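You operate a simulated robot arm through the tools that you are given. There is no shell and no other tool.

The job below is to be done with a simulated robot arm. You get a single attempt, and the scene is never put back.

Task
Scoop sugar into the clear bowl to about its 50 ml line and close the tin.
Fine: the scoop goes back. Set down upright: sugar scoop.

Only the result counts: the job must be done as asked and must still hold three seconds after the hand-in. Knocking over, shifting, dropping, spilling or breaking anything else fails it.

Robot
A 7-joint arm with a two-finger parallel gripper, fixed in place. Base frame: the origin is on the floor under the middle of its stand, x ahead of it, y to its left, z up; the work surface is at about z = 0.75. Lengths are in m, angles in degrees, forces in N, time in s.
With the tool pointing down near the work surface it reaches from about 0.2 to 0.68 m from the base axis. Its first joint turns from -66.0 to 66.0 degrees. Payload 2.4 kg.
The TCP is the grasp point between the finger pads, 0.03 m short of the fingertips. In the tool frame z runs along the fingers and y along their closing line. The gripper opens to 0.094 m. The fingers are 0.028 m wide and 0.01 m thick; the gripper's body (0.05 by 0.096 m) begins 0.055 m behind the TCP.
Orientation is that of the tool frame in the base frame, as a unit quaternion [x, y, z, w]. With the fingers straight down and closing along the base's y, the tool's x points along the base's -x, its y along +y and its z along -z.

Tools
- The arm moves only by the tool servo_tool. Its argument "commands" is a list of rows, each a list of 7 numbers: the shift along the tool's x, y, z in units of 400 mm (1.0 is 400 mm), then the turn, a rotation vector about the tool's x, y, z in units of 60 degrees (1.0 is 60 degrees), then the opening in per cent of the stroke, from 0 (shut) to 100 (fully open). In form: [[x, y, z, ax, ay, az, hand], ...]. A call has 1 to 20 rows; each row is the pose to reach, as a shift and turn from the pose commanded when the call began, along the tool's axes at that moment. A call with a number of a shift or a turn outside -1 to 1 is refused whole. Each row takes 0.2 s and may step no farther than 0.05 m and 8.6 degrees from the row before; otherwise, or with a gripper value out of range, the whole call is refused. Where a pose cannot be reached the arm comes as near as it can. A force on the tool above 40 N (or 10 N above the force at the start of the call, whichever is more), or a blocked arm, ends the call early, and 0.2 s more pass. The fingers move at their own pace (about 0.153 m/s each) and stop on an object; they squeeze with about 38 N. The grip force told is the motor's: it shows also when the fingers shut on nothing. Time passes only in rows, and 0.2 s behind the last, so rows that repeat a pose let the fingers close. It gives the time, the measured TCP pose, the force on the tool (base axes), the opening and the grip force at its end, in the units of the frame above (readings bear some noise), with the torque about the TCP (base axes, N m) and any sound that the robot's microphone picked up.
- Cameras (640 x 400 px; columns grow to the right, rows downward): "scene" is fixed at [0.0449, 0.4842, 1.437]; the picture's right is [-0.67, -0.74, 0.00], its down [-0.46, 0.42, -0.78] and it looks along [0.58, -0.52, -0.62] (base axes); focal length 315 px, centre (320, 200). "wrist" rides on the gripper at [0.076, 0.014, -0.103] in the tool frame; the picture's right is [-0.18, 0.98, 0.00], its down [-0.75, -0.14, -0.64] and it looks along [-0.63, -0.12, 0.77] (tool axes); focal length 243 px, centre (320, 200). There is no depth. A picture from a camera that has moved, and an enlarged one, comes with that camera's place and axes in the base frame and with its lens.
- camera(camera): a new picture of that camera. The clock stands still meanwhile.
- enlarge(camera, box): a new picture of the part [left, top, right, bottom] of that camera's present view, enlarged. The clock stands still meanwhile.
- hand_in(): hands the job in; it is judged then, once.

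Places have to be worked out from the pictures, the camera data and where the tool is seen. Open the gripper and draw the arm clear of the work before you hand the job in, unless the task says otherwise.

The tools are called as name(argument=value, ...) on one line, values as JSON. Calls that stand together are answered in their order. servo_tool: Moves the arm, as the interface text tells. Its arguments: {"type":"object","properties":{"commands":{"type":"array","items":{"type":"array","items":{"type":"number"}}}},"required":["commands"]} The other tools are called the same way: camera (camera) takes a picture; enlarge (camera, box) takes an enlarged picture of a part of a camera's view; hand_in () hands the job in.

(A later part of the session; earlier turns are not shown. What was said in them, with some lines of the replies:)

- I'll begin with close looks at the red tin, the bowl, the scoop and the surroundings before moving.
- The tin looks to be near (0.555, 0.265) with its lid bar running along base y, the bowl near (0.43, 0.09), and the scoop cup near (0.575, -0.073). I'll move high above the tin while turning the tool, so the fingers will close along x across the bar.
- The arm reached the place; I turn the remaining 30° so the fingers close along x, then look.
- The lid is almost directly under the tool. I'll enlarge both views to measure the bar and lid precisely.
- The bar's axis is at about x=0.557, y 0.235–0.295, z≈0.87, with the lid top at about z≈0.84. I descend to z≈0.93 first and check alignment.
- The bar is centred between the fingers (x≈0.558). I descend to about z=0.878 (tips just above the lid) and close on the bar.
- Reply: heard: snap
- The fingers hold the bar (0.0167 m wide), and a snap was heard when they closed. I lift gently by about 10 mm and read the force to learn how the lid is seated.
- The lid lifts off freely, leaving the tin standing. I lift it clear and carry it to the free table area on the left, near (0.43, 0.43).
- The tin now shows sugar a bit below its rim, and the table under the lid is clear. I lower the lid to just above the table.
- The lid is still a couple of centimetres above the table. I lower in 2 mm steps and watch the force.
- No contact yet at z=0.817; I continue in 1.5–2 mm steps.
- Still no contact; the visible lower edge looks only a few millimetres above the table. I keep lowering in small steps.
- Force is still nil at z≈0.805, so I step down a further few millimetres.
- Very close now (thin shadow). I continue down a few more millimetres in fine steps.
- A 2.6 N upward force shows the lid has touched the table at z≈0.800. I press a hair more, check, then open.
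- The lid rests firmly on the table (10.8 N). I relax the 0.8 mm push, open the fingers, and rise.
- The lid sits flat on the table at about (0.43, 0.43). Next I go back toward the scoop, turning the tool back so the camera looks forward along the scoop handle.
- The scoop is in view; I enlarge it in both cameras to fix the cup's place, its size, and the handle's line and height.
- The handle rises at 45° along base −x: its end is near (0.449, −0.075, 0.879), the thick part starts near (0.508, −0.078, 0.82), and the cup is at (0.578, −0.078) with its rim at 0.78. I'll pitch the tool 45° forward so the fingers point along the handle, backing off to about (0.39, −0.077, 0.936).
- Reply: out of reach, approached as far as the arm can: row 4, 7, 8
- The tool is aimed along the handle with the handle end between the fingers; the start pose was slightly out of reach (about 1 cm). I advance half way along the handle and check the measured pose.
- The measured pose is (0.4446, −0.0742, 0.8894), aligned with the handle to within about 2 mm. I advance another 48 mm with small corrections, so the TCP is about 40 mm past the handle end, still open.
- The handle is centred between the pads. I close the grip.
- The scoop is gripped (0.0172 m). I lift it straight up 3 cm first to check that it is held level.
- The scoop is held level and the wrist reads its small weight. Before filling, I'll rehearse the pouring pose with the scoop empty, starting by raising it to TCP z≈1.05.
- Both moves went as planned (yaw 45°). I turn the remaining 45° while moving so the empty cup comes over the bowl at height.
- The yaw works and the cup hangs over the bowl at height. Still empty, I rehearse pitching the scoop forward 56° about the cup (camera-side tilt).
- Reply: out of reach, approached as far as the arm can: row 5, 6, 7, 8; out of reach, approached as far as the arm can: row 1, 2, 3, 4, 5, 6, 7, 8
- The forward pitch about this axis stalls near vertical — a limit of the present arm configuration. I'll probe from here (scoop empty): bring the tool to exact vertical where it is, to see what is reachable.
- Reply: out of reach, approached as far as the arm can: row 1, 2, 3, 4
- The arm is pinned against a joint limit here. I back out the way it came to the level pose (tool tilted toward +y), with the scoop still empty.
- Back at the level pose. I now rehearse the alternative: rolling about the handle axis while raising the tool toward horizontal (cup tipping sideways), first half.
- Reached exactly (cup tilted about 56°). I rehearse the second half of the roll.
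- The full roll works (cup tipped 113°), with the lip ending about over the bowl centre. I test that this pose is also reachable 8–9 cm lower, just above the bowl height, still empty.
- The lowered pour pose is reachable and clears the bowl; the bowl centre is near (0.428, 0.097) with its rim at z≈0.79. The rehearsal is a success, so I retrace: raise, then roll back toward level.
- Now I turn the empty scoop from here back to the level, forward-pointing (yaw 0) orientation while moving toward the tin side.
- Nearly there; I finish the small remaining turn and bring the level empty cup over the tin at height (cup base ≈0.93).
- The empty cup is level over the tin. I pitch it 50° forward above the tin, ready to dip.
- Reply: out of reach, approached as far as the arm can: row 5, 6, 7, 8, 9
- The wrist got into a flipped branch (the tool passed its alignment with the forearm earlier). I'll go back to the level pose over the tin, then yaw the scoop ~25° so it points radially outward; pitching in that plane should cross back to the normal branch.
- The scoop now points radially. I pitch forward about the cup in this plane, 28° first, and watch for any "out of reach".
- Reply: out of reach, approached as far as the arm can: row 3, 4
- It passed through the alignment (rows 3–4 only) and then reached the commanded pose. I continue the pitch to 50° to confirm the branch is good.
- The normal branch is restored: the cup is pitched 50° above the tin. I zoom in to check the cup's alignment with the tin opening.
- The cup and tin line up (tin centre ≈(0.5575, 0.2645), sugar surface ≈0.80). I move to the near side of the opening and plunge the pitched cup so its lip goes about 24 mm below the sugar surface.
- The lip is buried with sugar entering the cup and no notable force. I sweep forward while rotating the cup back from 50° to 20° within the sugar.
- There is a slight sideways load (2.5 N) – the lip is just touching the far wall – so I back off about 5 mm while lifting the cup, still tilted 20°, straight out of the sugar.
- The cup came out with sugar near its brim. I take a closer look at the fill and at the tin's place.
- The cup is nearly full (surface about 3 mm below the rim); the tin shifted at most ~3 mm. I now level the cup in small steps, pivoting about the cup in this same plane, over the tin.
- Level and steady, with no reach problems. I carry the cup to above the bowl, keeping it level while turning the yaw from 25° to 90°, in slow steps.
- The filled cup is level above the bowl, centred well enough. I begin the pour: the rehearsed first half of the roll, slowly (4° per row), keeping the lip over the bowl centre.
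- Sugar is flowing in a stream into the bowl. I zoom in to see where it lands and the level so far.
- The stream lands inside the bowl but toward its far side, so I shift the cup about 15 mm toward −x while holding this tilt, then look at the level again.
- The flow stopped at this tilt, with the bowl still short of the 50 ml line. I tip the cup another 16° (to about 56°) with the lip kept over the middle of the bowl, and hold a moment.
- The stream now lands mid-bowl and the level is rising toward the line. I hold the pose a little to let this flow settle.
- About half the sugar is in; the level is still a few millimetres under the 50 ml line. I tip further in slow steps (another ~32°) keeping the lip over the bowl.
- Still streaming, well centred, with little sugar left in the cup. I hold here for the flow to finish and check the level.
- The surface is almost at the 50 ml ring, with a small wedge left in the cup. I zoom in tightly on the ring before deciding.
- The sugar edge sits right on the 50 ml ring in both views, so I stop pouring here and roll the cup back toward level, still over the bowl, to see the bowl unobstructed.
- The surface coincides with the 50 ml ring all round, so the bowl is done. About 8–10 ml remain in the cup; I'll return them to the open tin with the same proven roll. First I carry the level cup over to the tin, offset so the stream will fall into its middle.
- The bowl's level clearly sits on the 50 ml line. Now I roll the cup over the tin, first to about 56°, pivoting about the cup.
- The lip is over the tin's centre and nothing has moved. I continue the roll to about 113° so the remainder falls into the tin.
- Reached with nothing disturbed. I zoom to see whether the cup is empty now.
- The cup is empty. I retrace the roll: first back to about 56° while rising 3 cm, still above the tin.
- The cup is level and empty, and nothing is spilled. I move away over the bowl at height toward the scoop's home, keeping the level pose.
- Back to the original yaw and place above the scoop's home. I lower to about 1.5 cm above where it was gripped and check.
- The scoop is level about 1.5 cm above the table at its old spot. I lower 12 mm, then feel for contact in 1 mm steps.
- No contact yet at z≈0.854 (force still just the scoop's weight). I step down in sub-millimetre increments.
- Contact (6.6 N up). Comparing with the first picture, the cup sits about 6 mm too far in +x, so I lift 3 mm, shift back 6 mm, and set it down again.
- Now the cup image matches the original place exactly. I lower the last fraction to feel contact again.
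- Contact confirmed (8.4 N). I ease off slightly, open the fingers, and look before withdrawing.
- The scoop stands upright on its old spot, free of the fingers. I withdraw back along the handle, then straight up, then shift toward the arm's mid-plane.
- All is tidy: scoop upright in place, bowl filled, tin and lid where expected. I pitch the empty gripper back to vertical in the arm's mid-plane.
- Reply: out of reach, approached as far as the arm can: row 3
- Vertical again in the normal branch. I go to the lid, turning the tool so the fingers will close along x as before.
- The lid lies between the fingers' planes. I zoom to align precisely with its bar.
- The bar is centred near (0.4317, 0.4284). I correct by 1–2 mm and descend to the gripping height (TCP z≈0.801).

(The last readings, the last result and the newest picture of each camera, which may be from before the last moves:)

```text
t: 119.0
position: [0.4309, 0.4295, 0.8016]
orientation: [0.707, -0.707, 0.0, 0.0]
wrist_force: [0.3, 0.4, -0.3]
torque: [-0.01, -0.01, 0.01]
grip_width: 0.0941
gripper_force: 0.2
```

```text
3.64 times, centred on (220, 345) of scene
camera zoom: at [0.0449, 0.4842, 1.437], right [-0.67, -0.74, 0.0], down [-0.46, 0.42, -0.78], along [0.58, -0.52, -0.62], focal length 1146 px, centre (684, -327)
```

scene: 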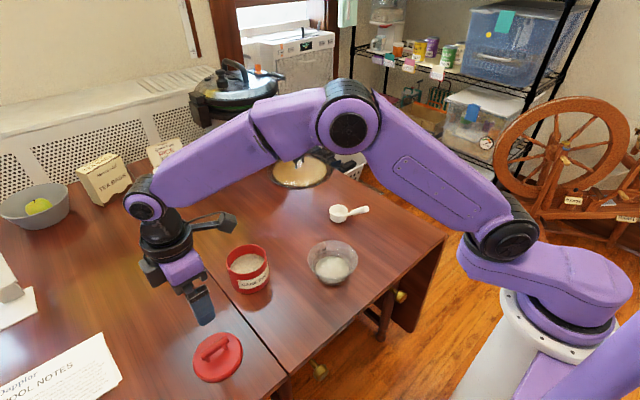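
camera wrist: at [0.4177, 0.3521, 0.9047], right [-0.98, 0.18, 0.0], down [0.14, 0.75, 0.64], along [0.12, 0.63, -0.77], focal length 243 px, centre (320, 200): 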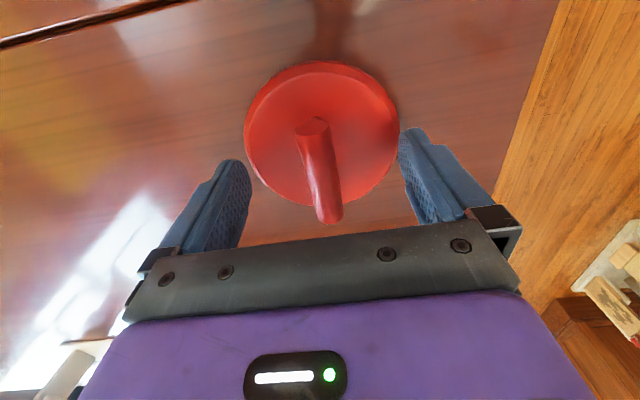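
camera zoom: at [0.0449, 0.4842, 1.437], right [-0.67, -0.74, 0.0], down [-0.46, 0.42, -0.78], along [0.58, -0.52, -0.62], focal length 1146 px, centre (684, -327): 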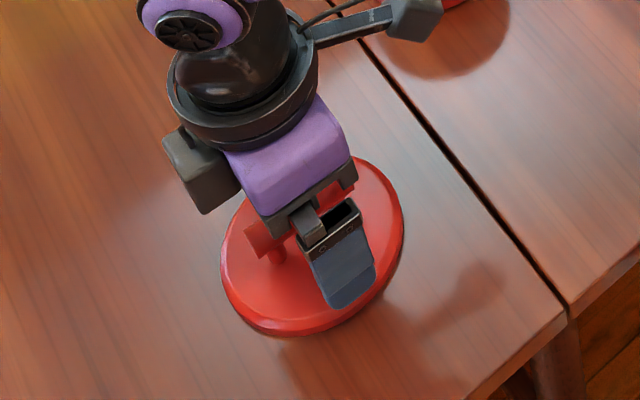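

Well aligned; I close on the bar.

servo_tool(commands=[[0, 0, 0, 0, 0, 0, 60], [0, 0, 0, 0, 0, 0, 35], [0, 0, 0, 0, 0, 0, 10], [0, 0, 0, 0, 0, 0, 0], [0, 0, 0, 0, 0, 0, 0], [0, 0, 0, 0, 0, 0, 0]])

camera(camera="wrist")

```text
t: 120.4
position: [0.4329, 0.427, 0.802]
orientation: [-0.707, 0.707, -0.001, -0.001]
wrist_force: [-0.1, -0.1, 0.3]
torque: [-0.02, -0.01, 0.0]
grip_width: 0.0164
gripper_force: 38.1
```

```text
taken
camera wrist: at [0.4176, 0.352, 0.9048], right [-0.98, 0.18, 0.0], down [0.14, 0.75, 0.64], along [0.12, 0.63, -0.77], focal length 243 px, centre (320, 200)
```

wrist: 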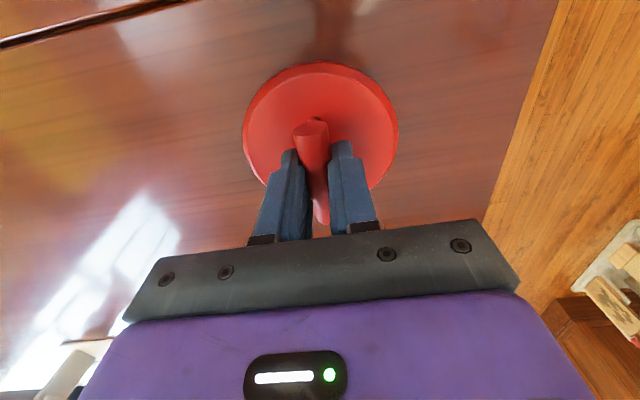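

The bar is gripped again. Before lifting I re-measure the tin, which had shifted a few millimetres, using the same zoom as before the scooping.

enlarge(camera="scene", box=[210, 220, 370, 310])

enlarge(camera="scene", box=[215, 235, 285, 305])

```text
4.00 times, centred on (290, 265) of scene
camera zoom: at [0.0449, 0.4842, 1.437], right [-0.67, -0.74, 0.0], down [-0.46, 0.42, -0.78], along [0.58, -0.52, -0.62], focal length 1261 px, centre (440, -60)
```

zoom: 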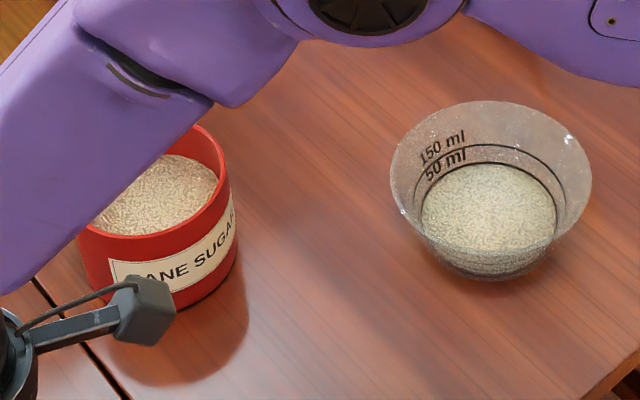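

```text
5.71 times, centred on (250, 270) of scene
camera zoom: at [0.0449, 0.4842, 1.437], right [-0.67, -0.74, 0.0], down [-0.46, 0.42, -0.78], along [0.58, -0.52, -0.62], focal length 1801 px, centre (720, -200)
```

zoom: 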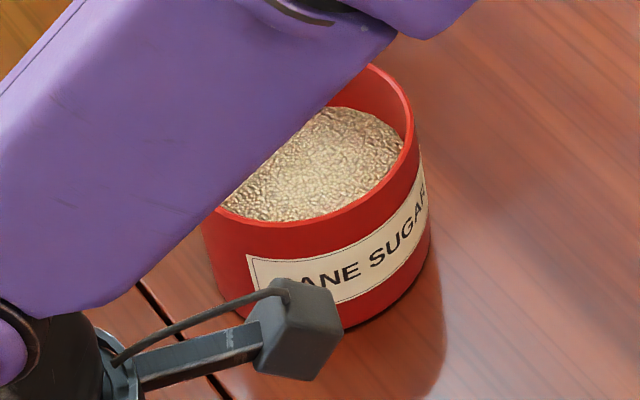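

The bowl has not moved and reads 50 ml; the tin seems shifted about 4 mm toward +x. I lift the lid and bring it beside the tin so the wrist camera can measure the tin's present centre.

servo_tool(commands=[[0, 0, -0.01, 0, 0, 0, 0], [0, 0, -0.05, 0, 0, 0, 0], [0, 0, -0.12, 0, 0, 0, 0], [0, 0, -0.21, 0, 0, 0, 0], [0, 0, -0.3, 0, 0, 0, 0], [0, 0, -0.4, 0, 0, 0, 0], [0, 0, -0.495, 0, 0, 0, 0], [0.06, 0, -0.495, 0, 0, 0, 0], [0.14, 0, -0.495, 0, 0, 0, 0], [0.22, 0, -0.495, 0, 0, 0, 0], [0.3, 0, -0.495, 0, 0, 0, 0], [0.38, 0, -0.495, 0, 0, 0, 0], [0.445, 0, -0.495, 0, 0, 0, 0], [0.445, 0, -0.495, 0, 0, 0, 0]])

camera(camera="wrist")

enlarge(camera="scene", box=[210, 220, 370, 310])

```text
t: 123.4
position: [0.4305, 0.2503, 0.9987]
orientation: [-0.707, 0.707, 0.0, 0.0]
wrist_force: [-0.1, 0.9, -0.3]
torque: [0.04, 0.02, 0.0]
grip_width: 0.0166
gripper_force: 37.9
```

```text
taken
camera wrist: at [0.4172, 0.1737, 1.1025], right [-0.98, 0.18, 0.0], down [0.14, 0.75, 0.64], along [0.12, 0.63, -0.77], focal length 243 px, centre (320, 200)
```

wrist: 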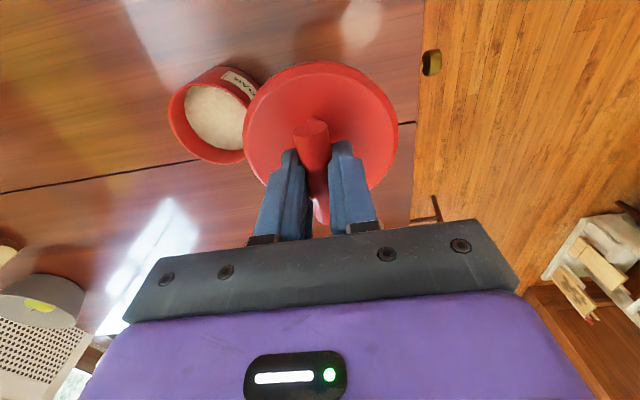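

```text
4.00 times, centred on (290, 265) of scene
camera zoom: at [0.0449, 0.4842, 1.437], right [-0.67, -0.74, 0.0], down [-0.46, 0.42, -0.78], along [0.58, -0.52, -0.62], focal length 1261 px, centre (440, -60)
```

zoom: 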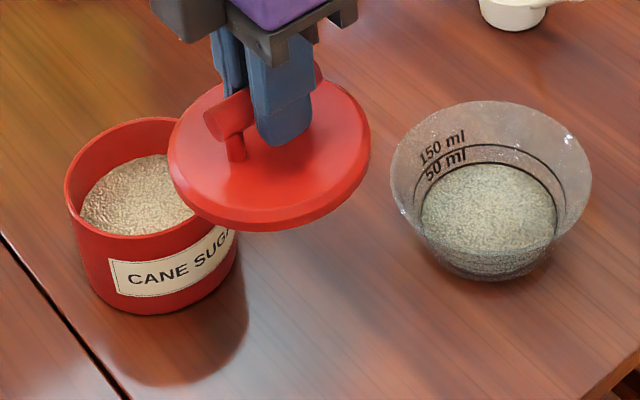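

The tin is partly visible in both views; I zoom on it in the wrist camera.

enlarge(camera="wrist", box=[150, 50, 270, 180])

enlarge(camera="wrist", box=[230, 50, 410, 230])

```text
3.08 times, centred on (210, 115) of wrist
camera zoom: at [0.4172, 0.1737, 1.1025], right [-0.98, 0.18, 0.0], down [0.14, 0.75, 0.64], along [0.12, 0.63, -0.77], focal length 746 px, centre (658, 462)
```

zoom: 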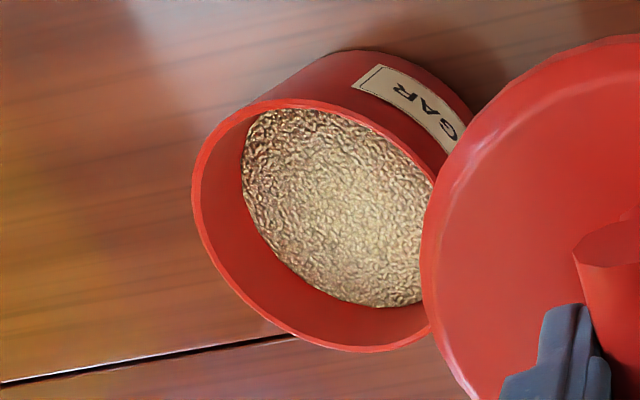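

```text
2.22 times, centred on (320, 140) of wrist
camera zoom: at [0.4172, 0.1737, 1.1025], right [-0.98, 0.18, 0.0], down [0.14, 0.75, 0.64], along [0.12, 0.63, -0.77], focal length 539 px, centre (320, 333)
```

zoom: 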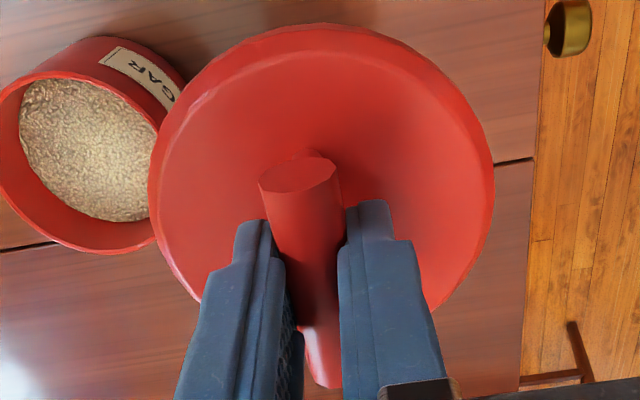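

I estimate the tin centre now near (0.561, 0.266), and that the lid sits ~2.6 mm more to +y in this grip than before, so the seat should be at TCP ≈(0.5617, 0.2635). I move there and come down to about z=0.905, then check.

servo_tool(commands=[[-0.006, -0.05, 0, 0, 0, 0, 0], [-0.012, -0.12, 0, 0, 0, 0, 0], [-0.019, -0.19, 0, 0, 0, 0, 0], [-0.026, -0.26, 0, 0, 0, 0, 0], [-0.033, -0.328, 0, 0, 0, 0, 0], [-0.033, -0.328, 0.08, 0, 0, 0, 0], [-0.033, -0.328, 0.16, 0, 0, 0, 0], [-0.033, -0.328, 0.21, 0, 0, 0, 0], [-0.033, -0.328, 0.235, 0, 0, 0, 0], [-0.033, -0.328, 0.235, 0, 0, 0, 0]])

camera(camera="wrist")

enlarge(camera="scene", box=[200, 210, 300, 310])

```text
t: 125.6
position: [0.5627, 0.263, 0.9045]
orientation: [0.707, -0.707, 0.0, 0.0]
wrist_force: [0.0, 0.0, 0.2]
torque: [-0.01, 0.0, 0.02]
grip_width: 0.0162
gripper_force: 37.8
```

```text
taken
camera wrist: at [0.5492, 0.1874, 1.0083], right [-0.98, 0.18, 0.0], down [0.14, 0.75, 0.64], along [0.12, 0.63, -0.77], focal length 243 px, centre (320, 200)
```

wrist: 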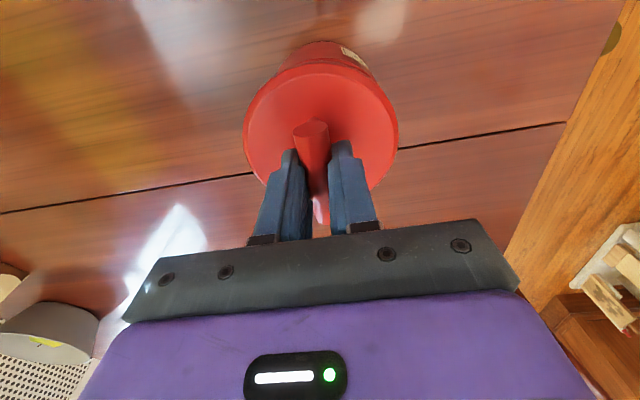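

```text
4.00 times, centred on (250, 260) of scene
camera zoom: at [0.0449, 0.4842, 1.437], right [-0.67, -0.74, 0.0], down [-0.46, 0.42, -0.78], along [0.58, -0.52, -0.62], focal length 1261 px, centre (600, -40)
```

zoom: 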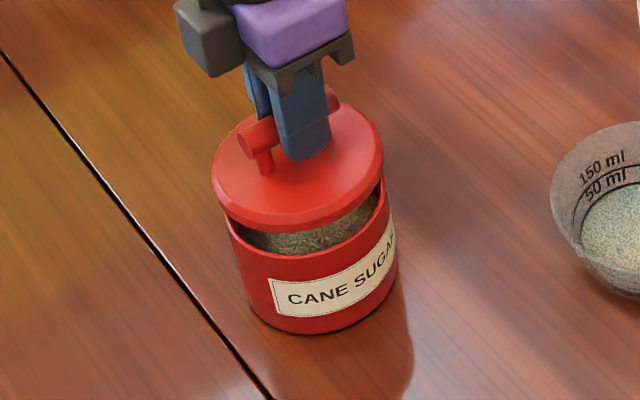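

The lid is about 2.4 cm above the rim. I lower to roughly 5 mm above the seat and compare the edges.

servo_tool(commands=[[0, 0, 0.015, 0, 0, 0, 0], [0, 0, 0.03, 0, 0, 0, 0], [0, 0, 0.0465, 0, 0, 0, 0], [0, 0, 0.0465, 0, 0, 0, 0]])

enlarge(camera="wrist", box=[220, 20, 420, 220])

enlarge(camera="scene", box=[210, 225, 290, 305])

```text
t: 126.6
position: [0.5629, 0.2643, 0.8867]
orientation: [-0.707, 0.707, 0.0, 0.0]
wrist_force: [-0.1, -0.1, 0.5]
torque: [-0.01, 0.03, -0.01]
grip_width: 0.0164
gripper_force: 38.3
```

```text
2.00 times, centred on (320, 120) of wrist
camera zoom: at [0.5489, 0.1876, 0.9901], right [-0.98, 0.18, 0.0], down [0.14, 0.75, 0.64], along [0.12, 0.63, -0.77], focal length 485 px, centre (320, 360)
```

zoom: 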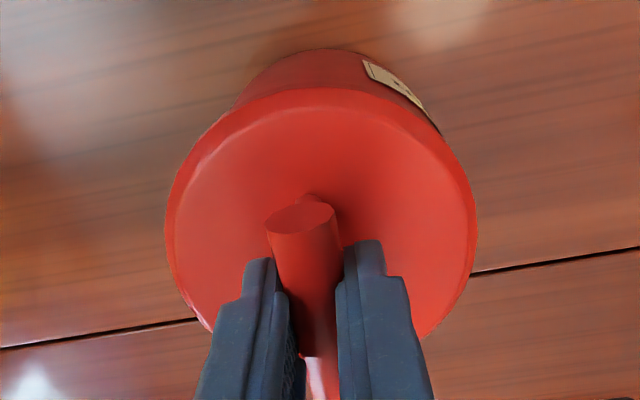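

```text
5.00 times, centred on (250, 265) of scene
camera zoom: at [0.0449, 0.4842, 1.437], right [-0.67, -0.74, 0.0], down [-0.46, 0.42, -0.78], along [0.58, -0.52, -0.62], focal length 1576 px, centre (670, -125)
```

zoom: 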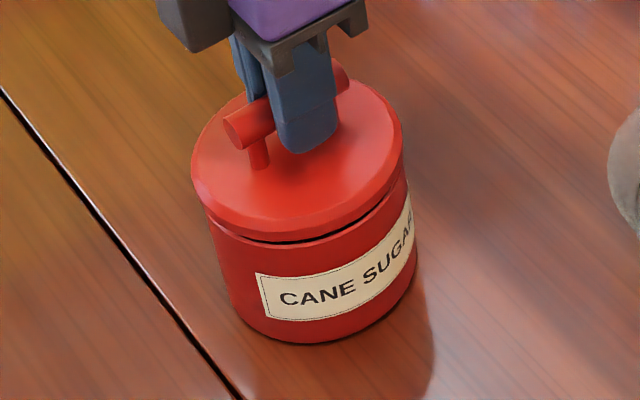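

The lid edges line up with the tin as in the first pictures, about 5 mm above the seat. I lower in about 1 mm steps to contact, listening and watching the force.

servo_tool(commands=[[0, 0, 0.0025, 0, 0, 0, 0], [0, 0, 0.005, 0, 0, 0, 0], [0, 0, 0.0075, 0, 0, 0, 0], [0, 0, 0.01, 0, 0, 0, 0], [0, 0, 0.012, 0, 0, 0, 0]])

```text
t: 127.8
position: [0.5611, 0.2636, 0.8819]
orientation: [0.708, -0.706, 0.001, -0.001]
wrist_force: [0.5, -0.3, 0.1]
torque: [0.03, 0.0, 0.04]
grip_width: 0.0165
gripper_force: 38.2
```

No contact yet at z≈0.882; I continue in half-millimetre steps.

servo_tool(commands=[[0, 0, 0.00125, 0, 0, 0, 0], [0, 0, 0.0025, 0, 0, 0, 0], [0, 0, 0.00375, 0, 0, 0, 0], [0, 0, 0.005, 0, 0, 0, 0]])

enlarge(camera="scene", box=[210, 225, 290, 305])

```text
t: 128.8
position: [0.5625, 0.2645, 0.8832]
orientation: [0.707, -0.707, 0.0, 0.0]
wrist_force: [-6.8, -3.5, 20.3]
torque: [0.27, 0.08, 0.09]
grip_width: 0.0162
gripper_force: 38.1
```

```text
5.00 times, centred on (250, 265) of scene
camera zoom: at [0.0443, 0.4839, 1.4372], right [-0.67, -0.74, 0.0], down [-0.46, 0.42, -0.78], along [0.58, -0.52, -0.62], focal length 1576 px, centre (670, -125)
```

zoom: 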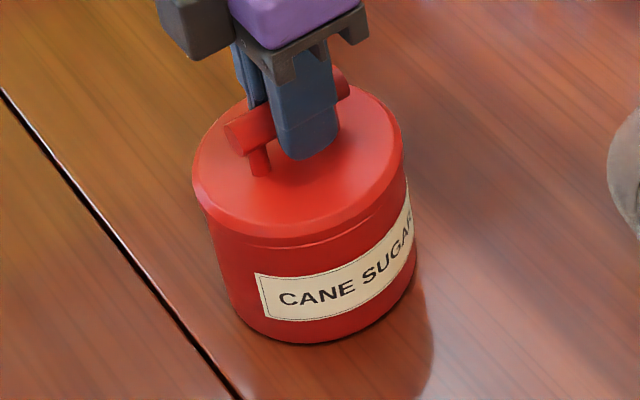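

Contact at about 20 N with a sideways reaction toward −x/−y and no snap, so the lid may be ~1–2 mm off. I ease up 1.5 mm, shift (−1.5, −0.8) mm, and press again.

servo_tool(commands=[[0, 0, -0.004, 0, 0, 0, 0], [0.002, 0.00375, -0.004, 0, 0, 0, 0], [0.002, 0.00375, -0.004, 0, 0, 0, 0], [0.002, 0.00375, -0.0015, 0, 0, 0, 0], [0.002, 0.00375, 0.0, 0, 0, 0, 0]])

```text
t: 130.0
position: [0.5611, 0.2642, 0.8822]
orientation: [0.708, -0.707, 0.0, -0.001]
wrist_force: [-10.7, 5.1, 30.4]
torque: [0.02, 0.22, -0.01]
grip_width: 0.0164
gripper_force: 38.2
heard: snap
```

A snap was heard as the lid went home (30 N). I look before releasing.

enlarge(camera="scene", box=[210, 225, 290, 305])

enlarge(camera="wrist", box=[220, 20, 420, 220])

```text
5.00 times, centred on (250, 265) of scene
camera zoom: at [0.044, 0.4841, 1.4371], right [-0.67, -0.74, 0.0], down [-0.46, 0.42, -0.78], along [0.58, -0.52, -0.62], focal length 1576 px, centre (670, -125)
```

zoom: 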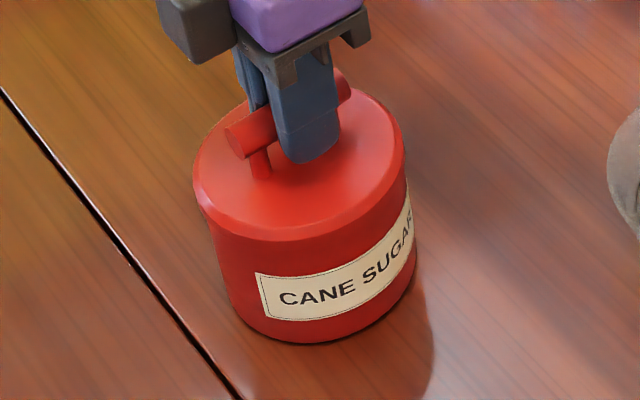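

```text
2.00 times, centred on (320, 120) of wrist
camera zoom: at [0.5468, 0.1879, 0.9849], right [-0.98, 0.18, 0.0], down [0.14, 0.75, 0.64], along [0.12, 0.63, -0.77], focal length 485 px, centre (320, 360)
```

zoom: 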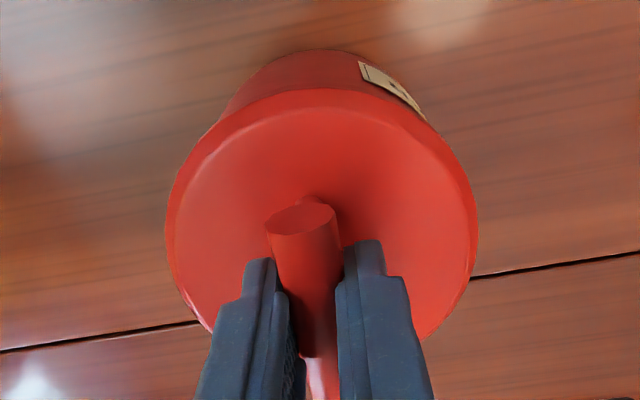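

The lid is flush all round, just as at the start. I ease the push by under a millimetre (without pulling), then open the fingers and rise straight up.

servo_tool(commands=[[0, 0, -0.0015, 0, 0, 0, 0], [0, 0, -0.0015, 0, 0, 0, 0]])

servo_tool(commands=[[0, 0, 0, 0, 0, 0, 30], [0, 0, 0, 0, 0, 0, 60], [0, 0, 0, 0, 0, 0, 70], [0, 0, 0, 0, 0, 0, 70]])

camera(camera="wrist")

enlarge(camera="scene", box=[210, 225, 290, 305])

```text
t: 130.6
position: [0.5597, 0.2648, 0.8828]
orientation: [-0.707, 0.708, 0.0, 0.001]
wrist_force: [-7.5, 8.9, 24.4]
torque: [0.32, 0.12, 0.03]
grip_width: 0.0165
gripper_force: 38.2
```

```text
t: 131.6
position: [0.5603, 0.2628, 0.8814]
orientation: [0.707, -0.707, 0.002, 0.001]
wrist_force: [0.1, -0.4, -0.5]
torque: [0.0, 0.01, -0.03]
grip_width: 0.0658
gripper_force: 0.0
```

```text
taken
camera wrist: at [0.5474, 0.1866, 0.9839], right [-0.98, 0.18, 0.0], down [0.14, 0.75, 0.64], along [0.12, 0.63, -0.77], focal length 243 px, centre (320, 200)
```

wrist: 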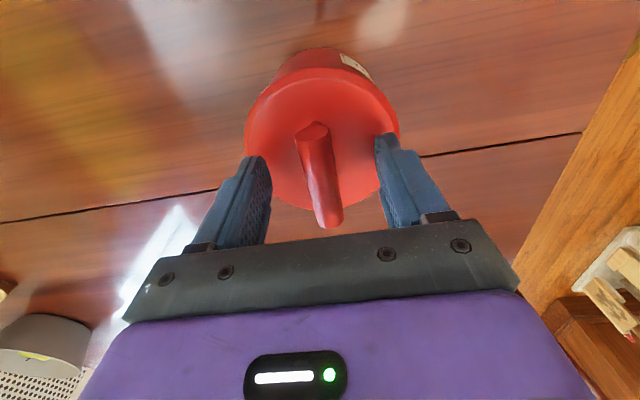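

```text
5.00 times, centred on (250, 265) of scene
camera zoom: at [0.0449, 0.4842, 1.437], right [-0.67, -0.74, 0.0], down [-0.46, 0.42, -0.78], along [0.58, -0.52, -0.62], focal length 1576 px, centre (670, -125)
```

zoom: 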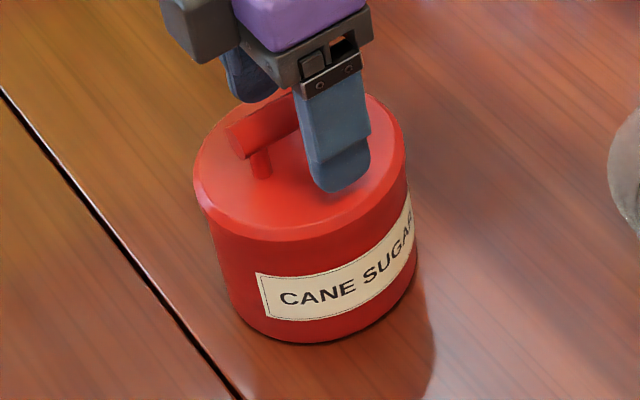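

Released, with the lid seated flush. I rise straight up clear of the bar.

servo_tool(commands=[[0, 0, -0.03, 0, 0, 0, 70], [0, 0, -0.08, 0, 0, 0, 70], [0, 0, -0.16, 0, 0, 0, 100], [0, 0, -0.25, 0, 0, 0, 100], [0, 0, -0.34, 0, 0, 0, 100], [0, 0, -0.44, 0, 0, 0, 100], [0, 0, -0.54, 0, 0, 0, 100]])

camera(camera="scene")

enlarge(camera="scene", box=[208, 230, 288, 300])

enlarge(camera="wrist", box=[240, 10, 400, 130])

```text
t: 133.2
position: [0.5622, 0.2615, 1.0975]
orientation: [0.707, -0.707, 0.0, 0.001]
wrist_force: [-0.6, 0.5, -0.2]
torque: [0.03, 0.0, 0.03]
grip_width: 0.0939
gripper_force: 0.0
```

```text
taken
```

scene: 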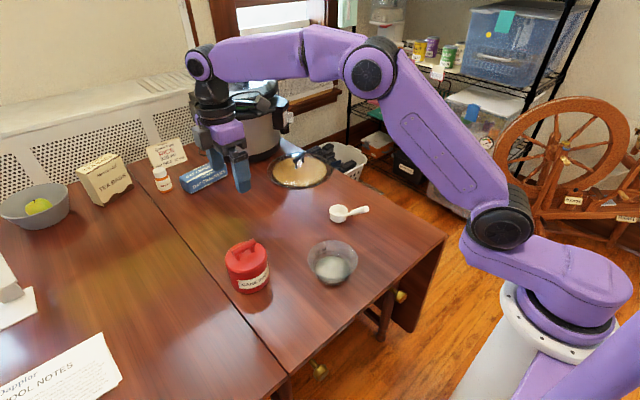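

```text
5.71 times, centred on (248, 265) of scene
camera zoom: at [0.0449, 0.4842, 1.437], right [-0.67, -0.74, 0.0], down [-0.46, 0.42, -0.78], along [0.58, -0.52, -0.62], focal length 1801 px, centre (731, -171)
```

zoom: 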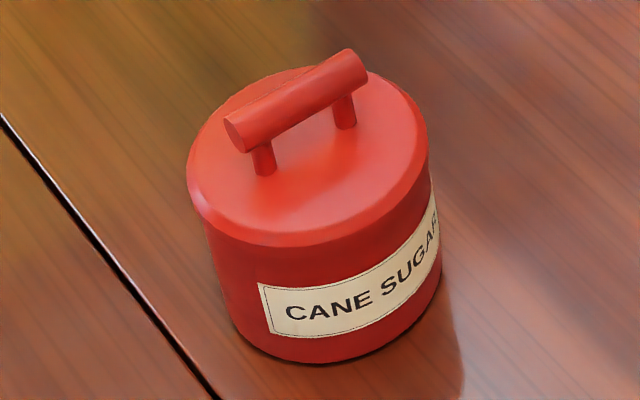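

```text
3.33 times, centred on (320, 70) of wrist
camera zoom: at [0.5478, 0.1859, 1.2009], right [-0.98, 0.18, 0.0], down [0.14, 0.75, 0.64], along [0.12, 0.63, -0.77], focal length 809 px, centre (320, 633)
```

zoom: 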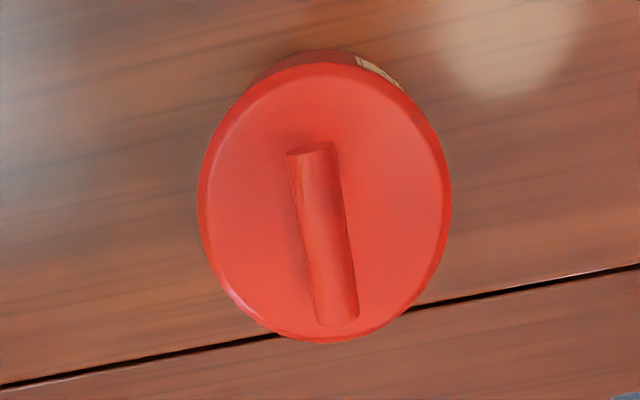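

The tin is closed with the lid flush. I check the bowl and the scoop once more, then retract toward the starting pose.

servo_tool(commands=[[0.0275, 0.0405, -0.0175, 0, 0, 0.1, 100], [0.055, 0.081, -0.035, 0, 0, 0.2, 100], [0.0825, 0.1215, -0.0525, 0, 0, 0.3, 100], [0.11, 0.162, -0.07, 0, 0, 0.4, 100], [0.1375, 0.2025, -0.0875, 0, 0, 0.5, 100], [0.165, 0.243, -0.105, 0, 0, 0.6, 100], [0.1925, 0.2835, -0.1225, 0, 0, 0.7, 100], [0.22, 0.324, -0.14, 0, 0, 0.8, 100], [0.2475, 0.3645, -0.1575, 0, 0, 0.9, 100], [0.275, 0.405, -0.175, 0, 0, 1.0, 100]])

camera(camera="scene")

enlarge(camera="scene", box=[200, 180, 400, 305])

enlarge(camera="scene", box=[300, 230, 370, 295])

```text
t: 135.4
position: [0.3983, 0.1523, 1.1658]
orientation: [-0.257, 0.966, 0.0, -0.001]
wrist_force: [0.4, 0.7, -0.3]
torque: [0.0, 0.0, 0.01]
grip_width: 0.0939
gripper_force: 0.0
```

```text
taken
```

scene: 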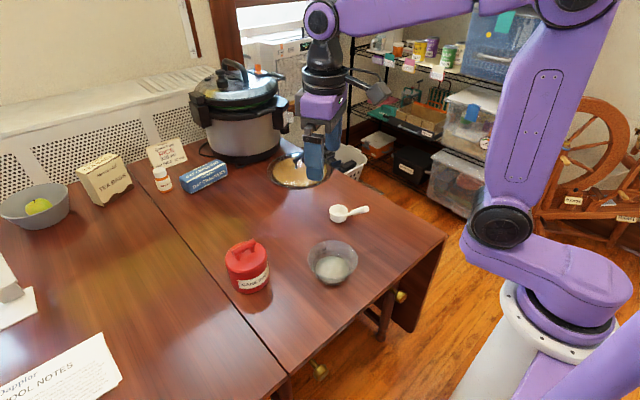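

```text
3.20 times, centred on (300, 242) of scene
camera zoom: at [0.0449, 0.4842, 1.437], right [-0.67, -0.74, 0.0], down [-0.46, 0.42, -0.78], along [0.58, -0.52, -0.62], focal length 1009 px, centre (384, 64)
```

zoom: 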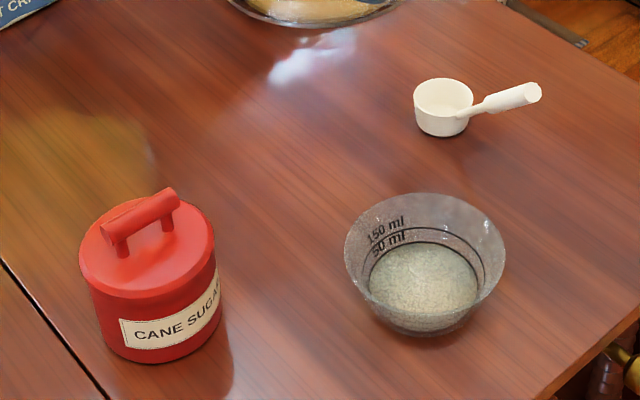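

```text
6.15 times, centred on (335, 262) of scene
camera zoom: at [0.0449, 0.4842, 1.437], right [-0.67, -0.74, 0.0], down [-0.46, 0.42, -0.78], along [0.58, -0.52, -0.62], focal length 1940 px, centre (228, -185)
```

zoom: 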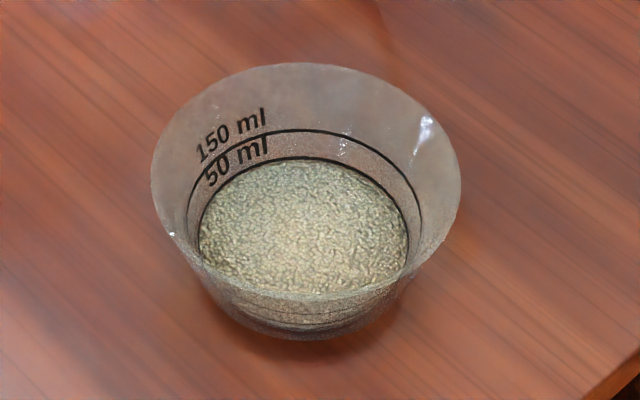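

The bowl sits exactly on the 50 ml line and the tin is closed. The scoop handle seems to be seen at a slightly different angle than at first, so I zoom in to check the scoop stands properly.

enlarge(camera="scene", box=[310, 180, 390, 240])

camera(camera="wrist")

```text
6.67 times, centred on (350, 210) of scene
camera zoom: at [0.0449, 0.4842, 1.437], right [-0.67, -0.74, 0.0], down [-0.46, 0.42, -0.78], along [0.58, -0.52, -0.62], focal length 2102 px, centre (120, 133)
```

zoom: 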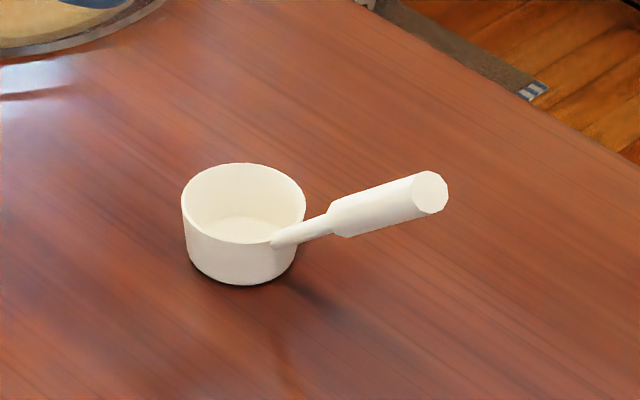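

```text
taken
camera wrist: at [0.3258, 0.1271, 1.2695], right [-0.33, 0.94, 0.0], down [0.72, 0.25, 0.64], along [0.61, 0.21, -0.77], focal length 243 px, centre (320, 200)
```

wrist: 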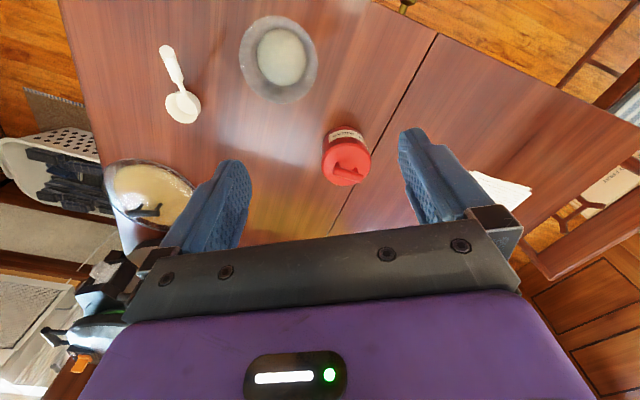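

The scoop stands upright and level at its place (handle end still at z≈0.88, only turned a few degrees). The bowl is at the 50 ml line, the tin is closed with its lid flush, nothing is spilled, and the gripper is open and clear. I hand the job in.

hand_in()

```text
The job is handed in.
```

The bowl is filled to its 50 ml line, the tin is closed, and the scoop is back upright in its place. I handed the job in; the tool confirmed the hand-in but gave no verdict.

- **Bowl:** the sugar surface meets the 50 ml ring all round. The bowl did not move.
- **Leftover:** I tipped the last few millilitres in the scoop back into the tin, so the scoop is empty. The final pictures show no sugar on the table.
- **Tin:** the lid went on with a snap and sits flush, as at the start. The scoop touched the tin's far wall during scooping, so the tin stands about 4 mm from where it began.
- **Scoop:** it stands level within about 2 mm of its original spot. Its handle turned by roughly 9° after I let go, and I left it that way rather than risk disturbing it.
- **Arm:** the gripper is open and drawn clear of the work.
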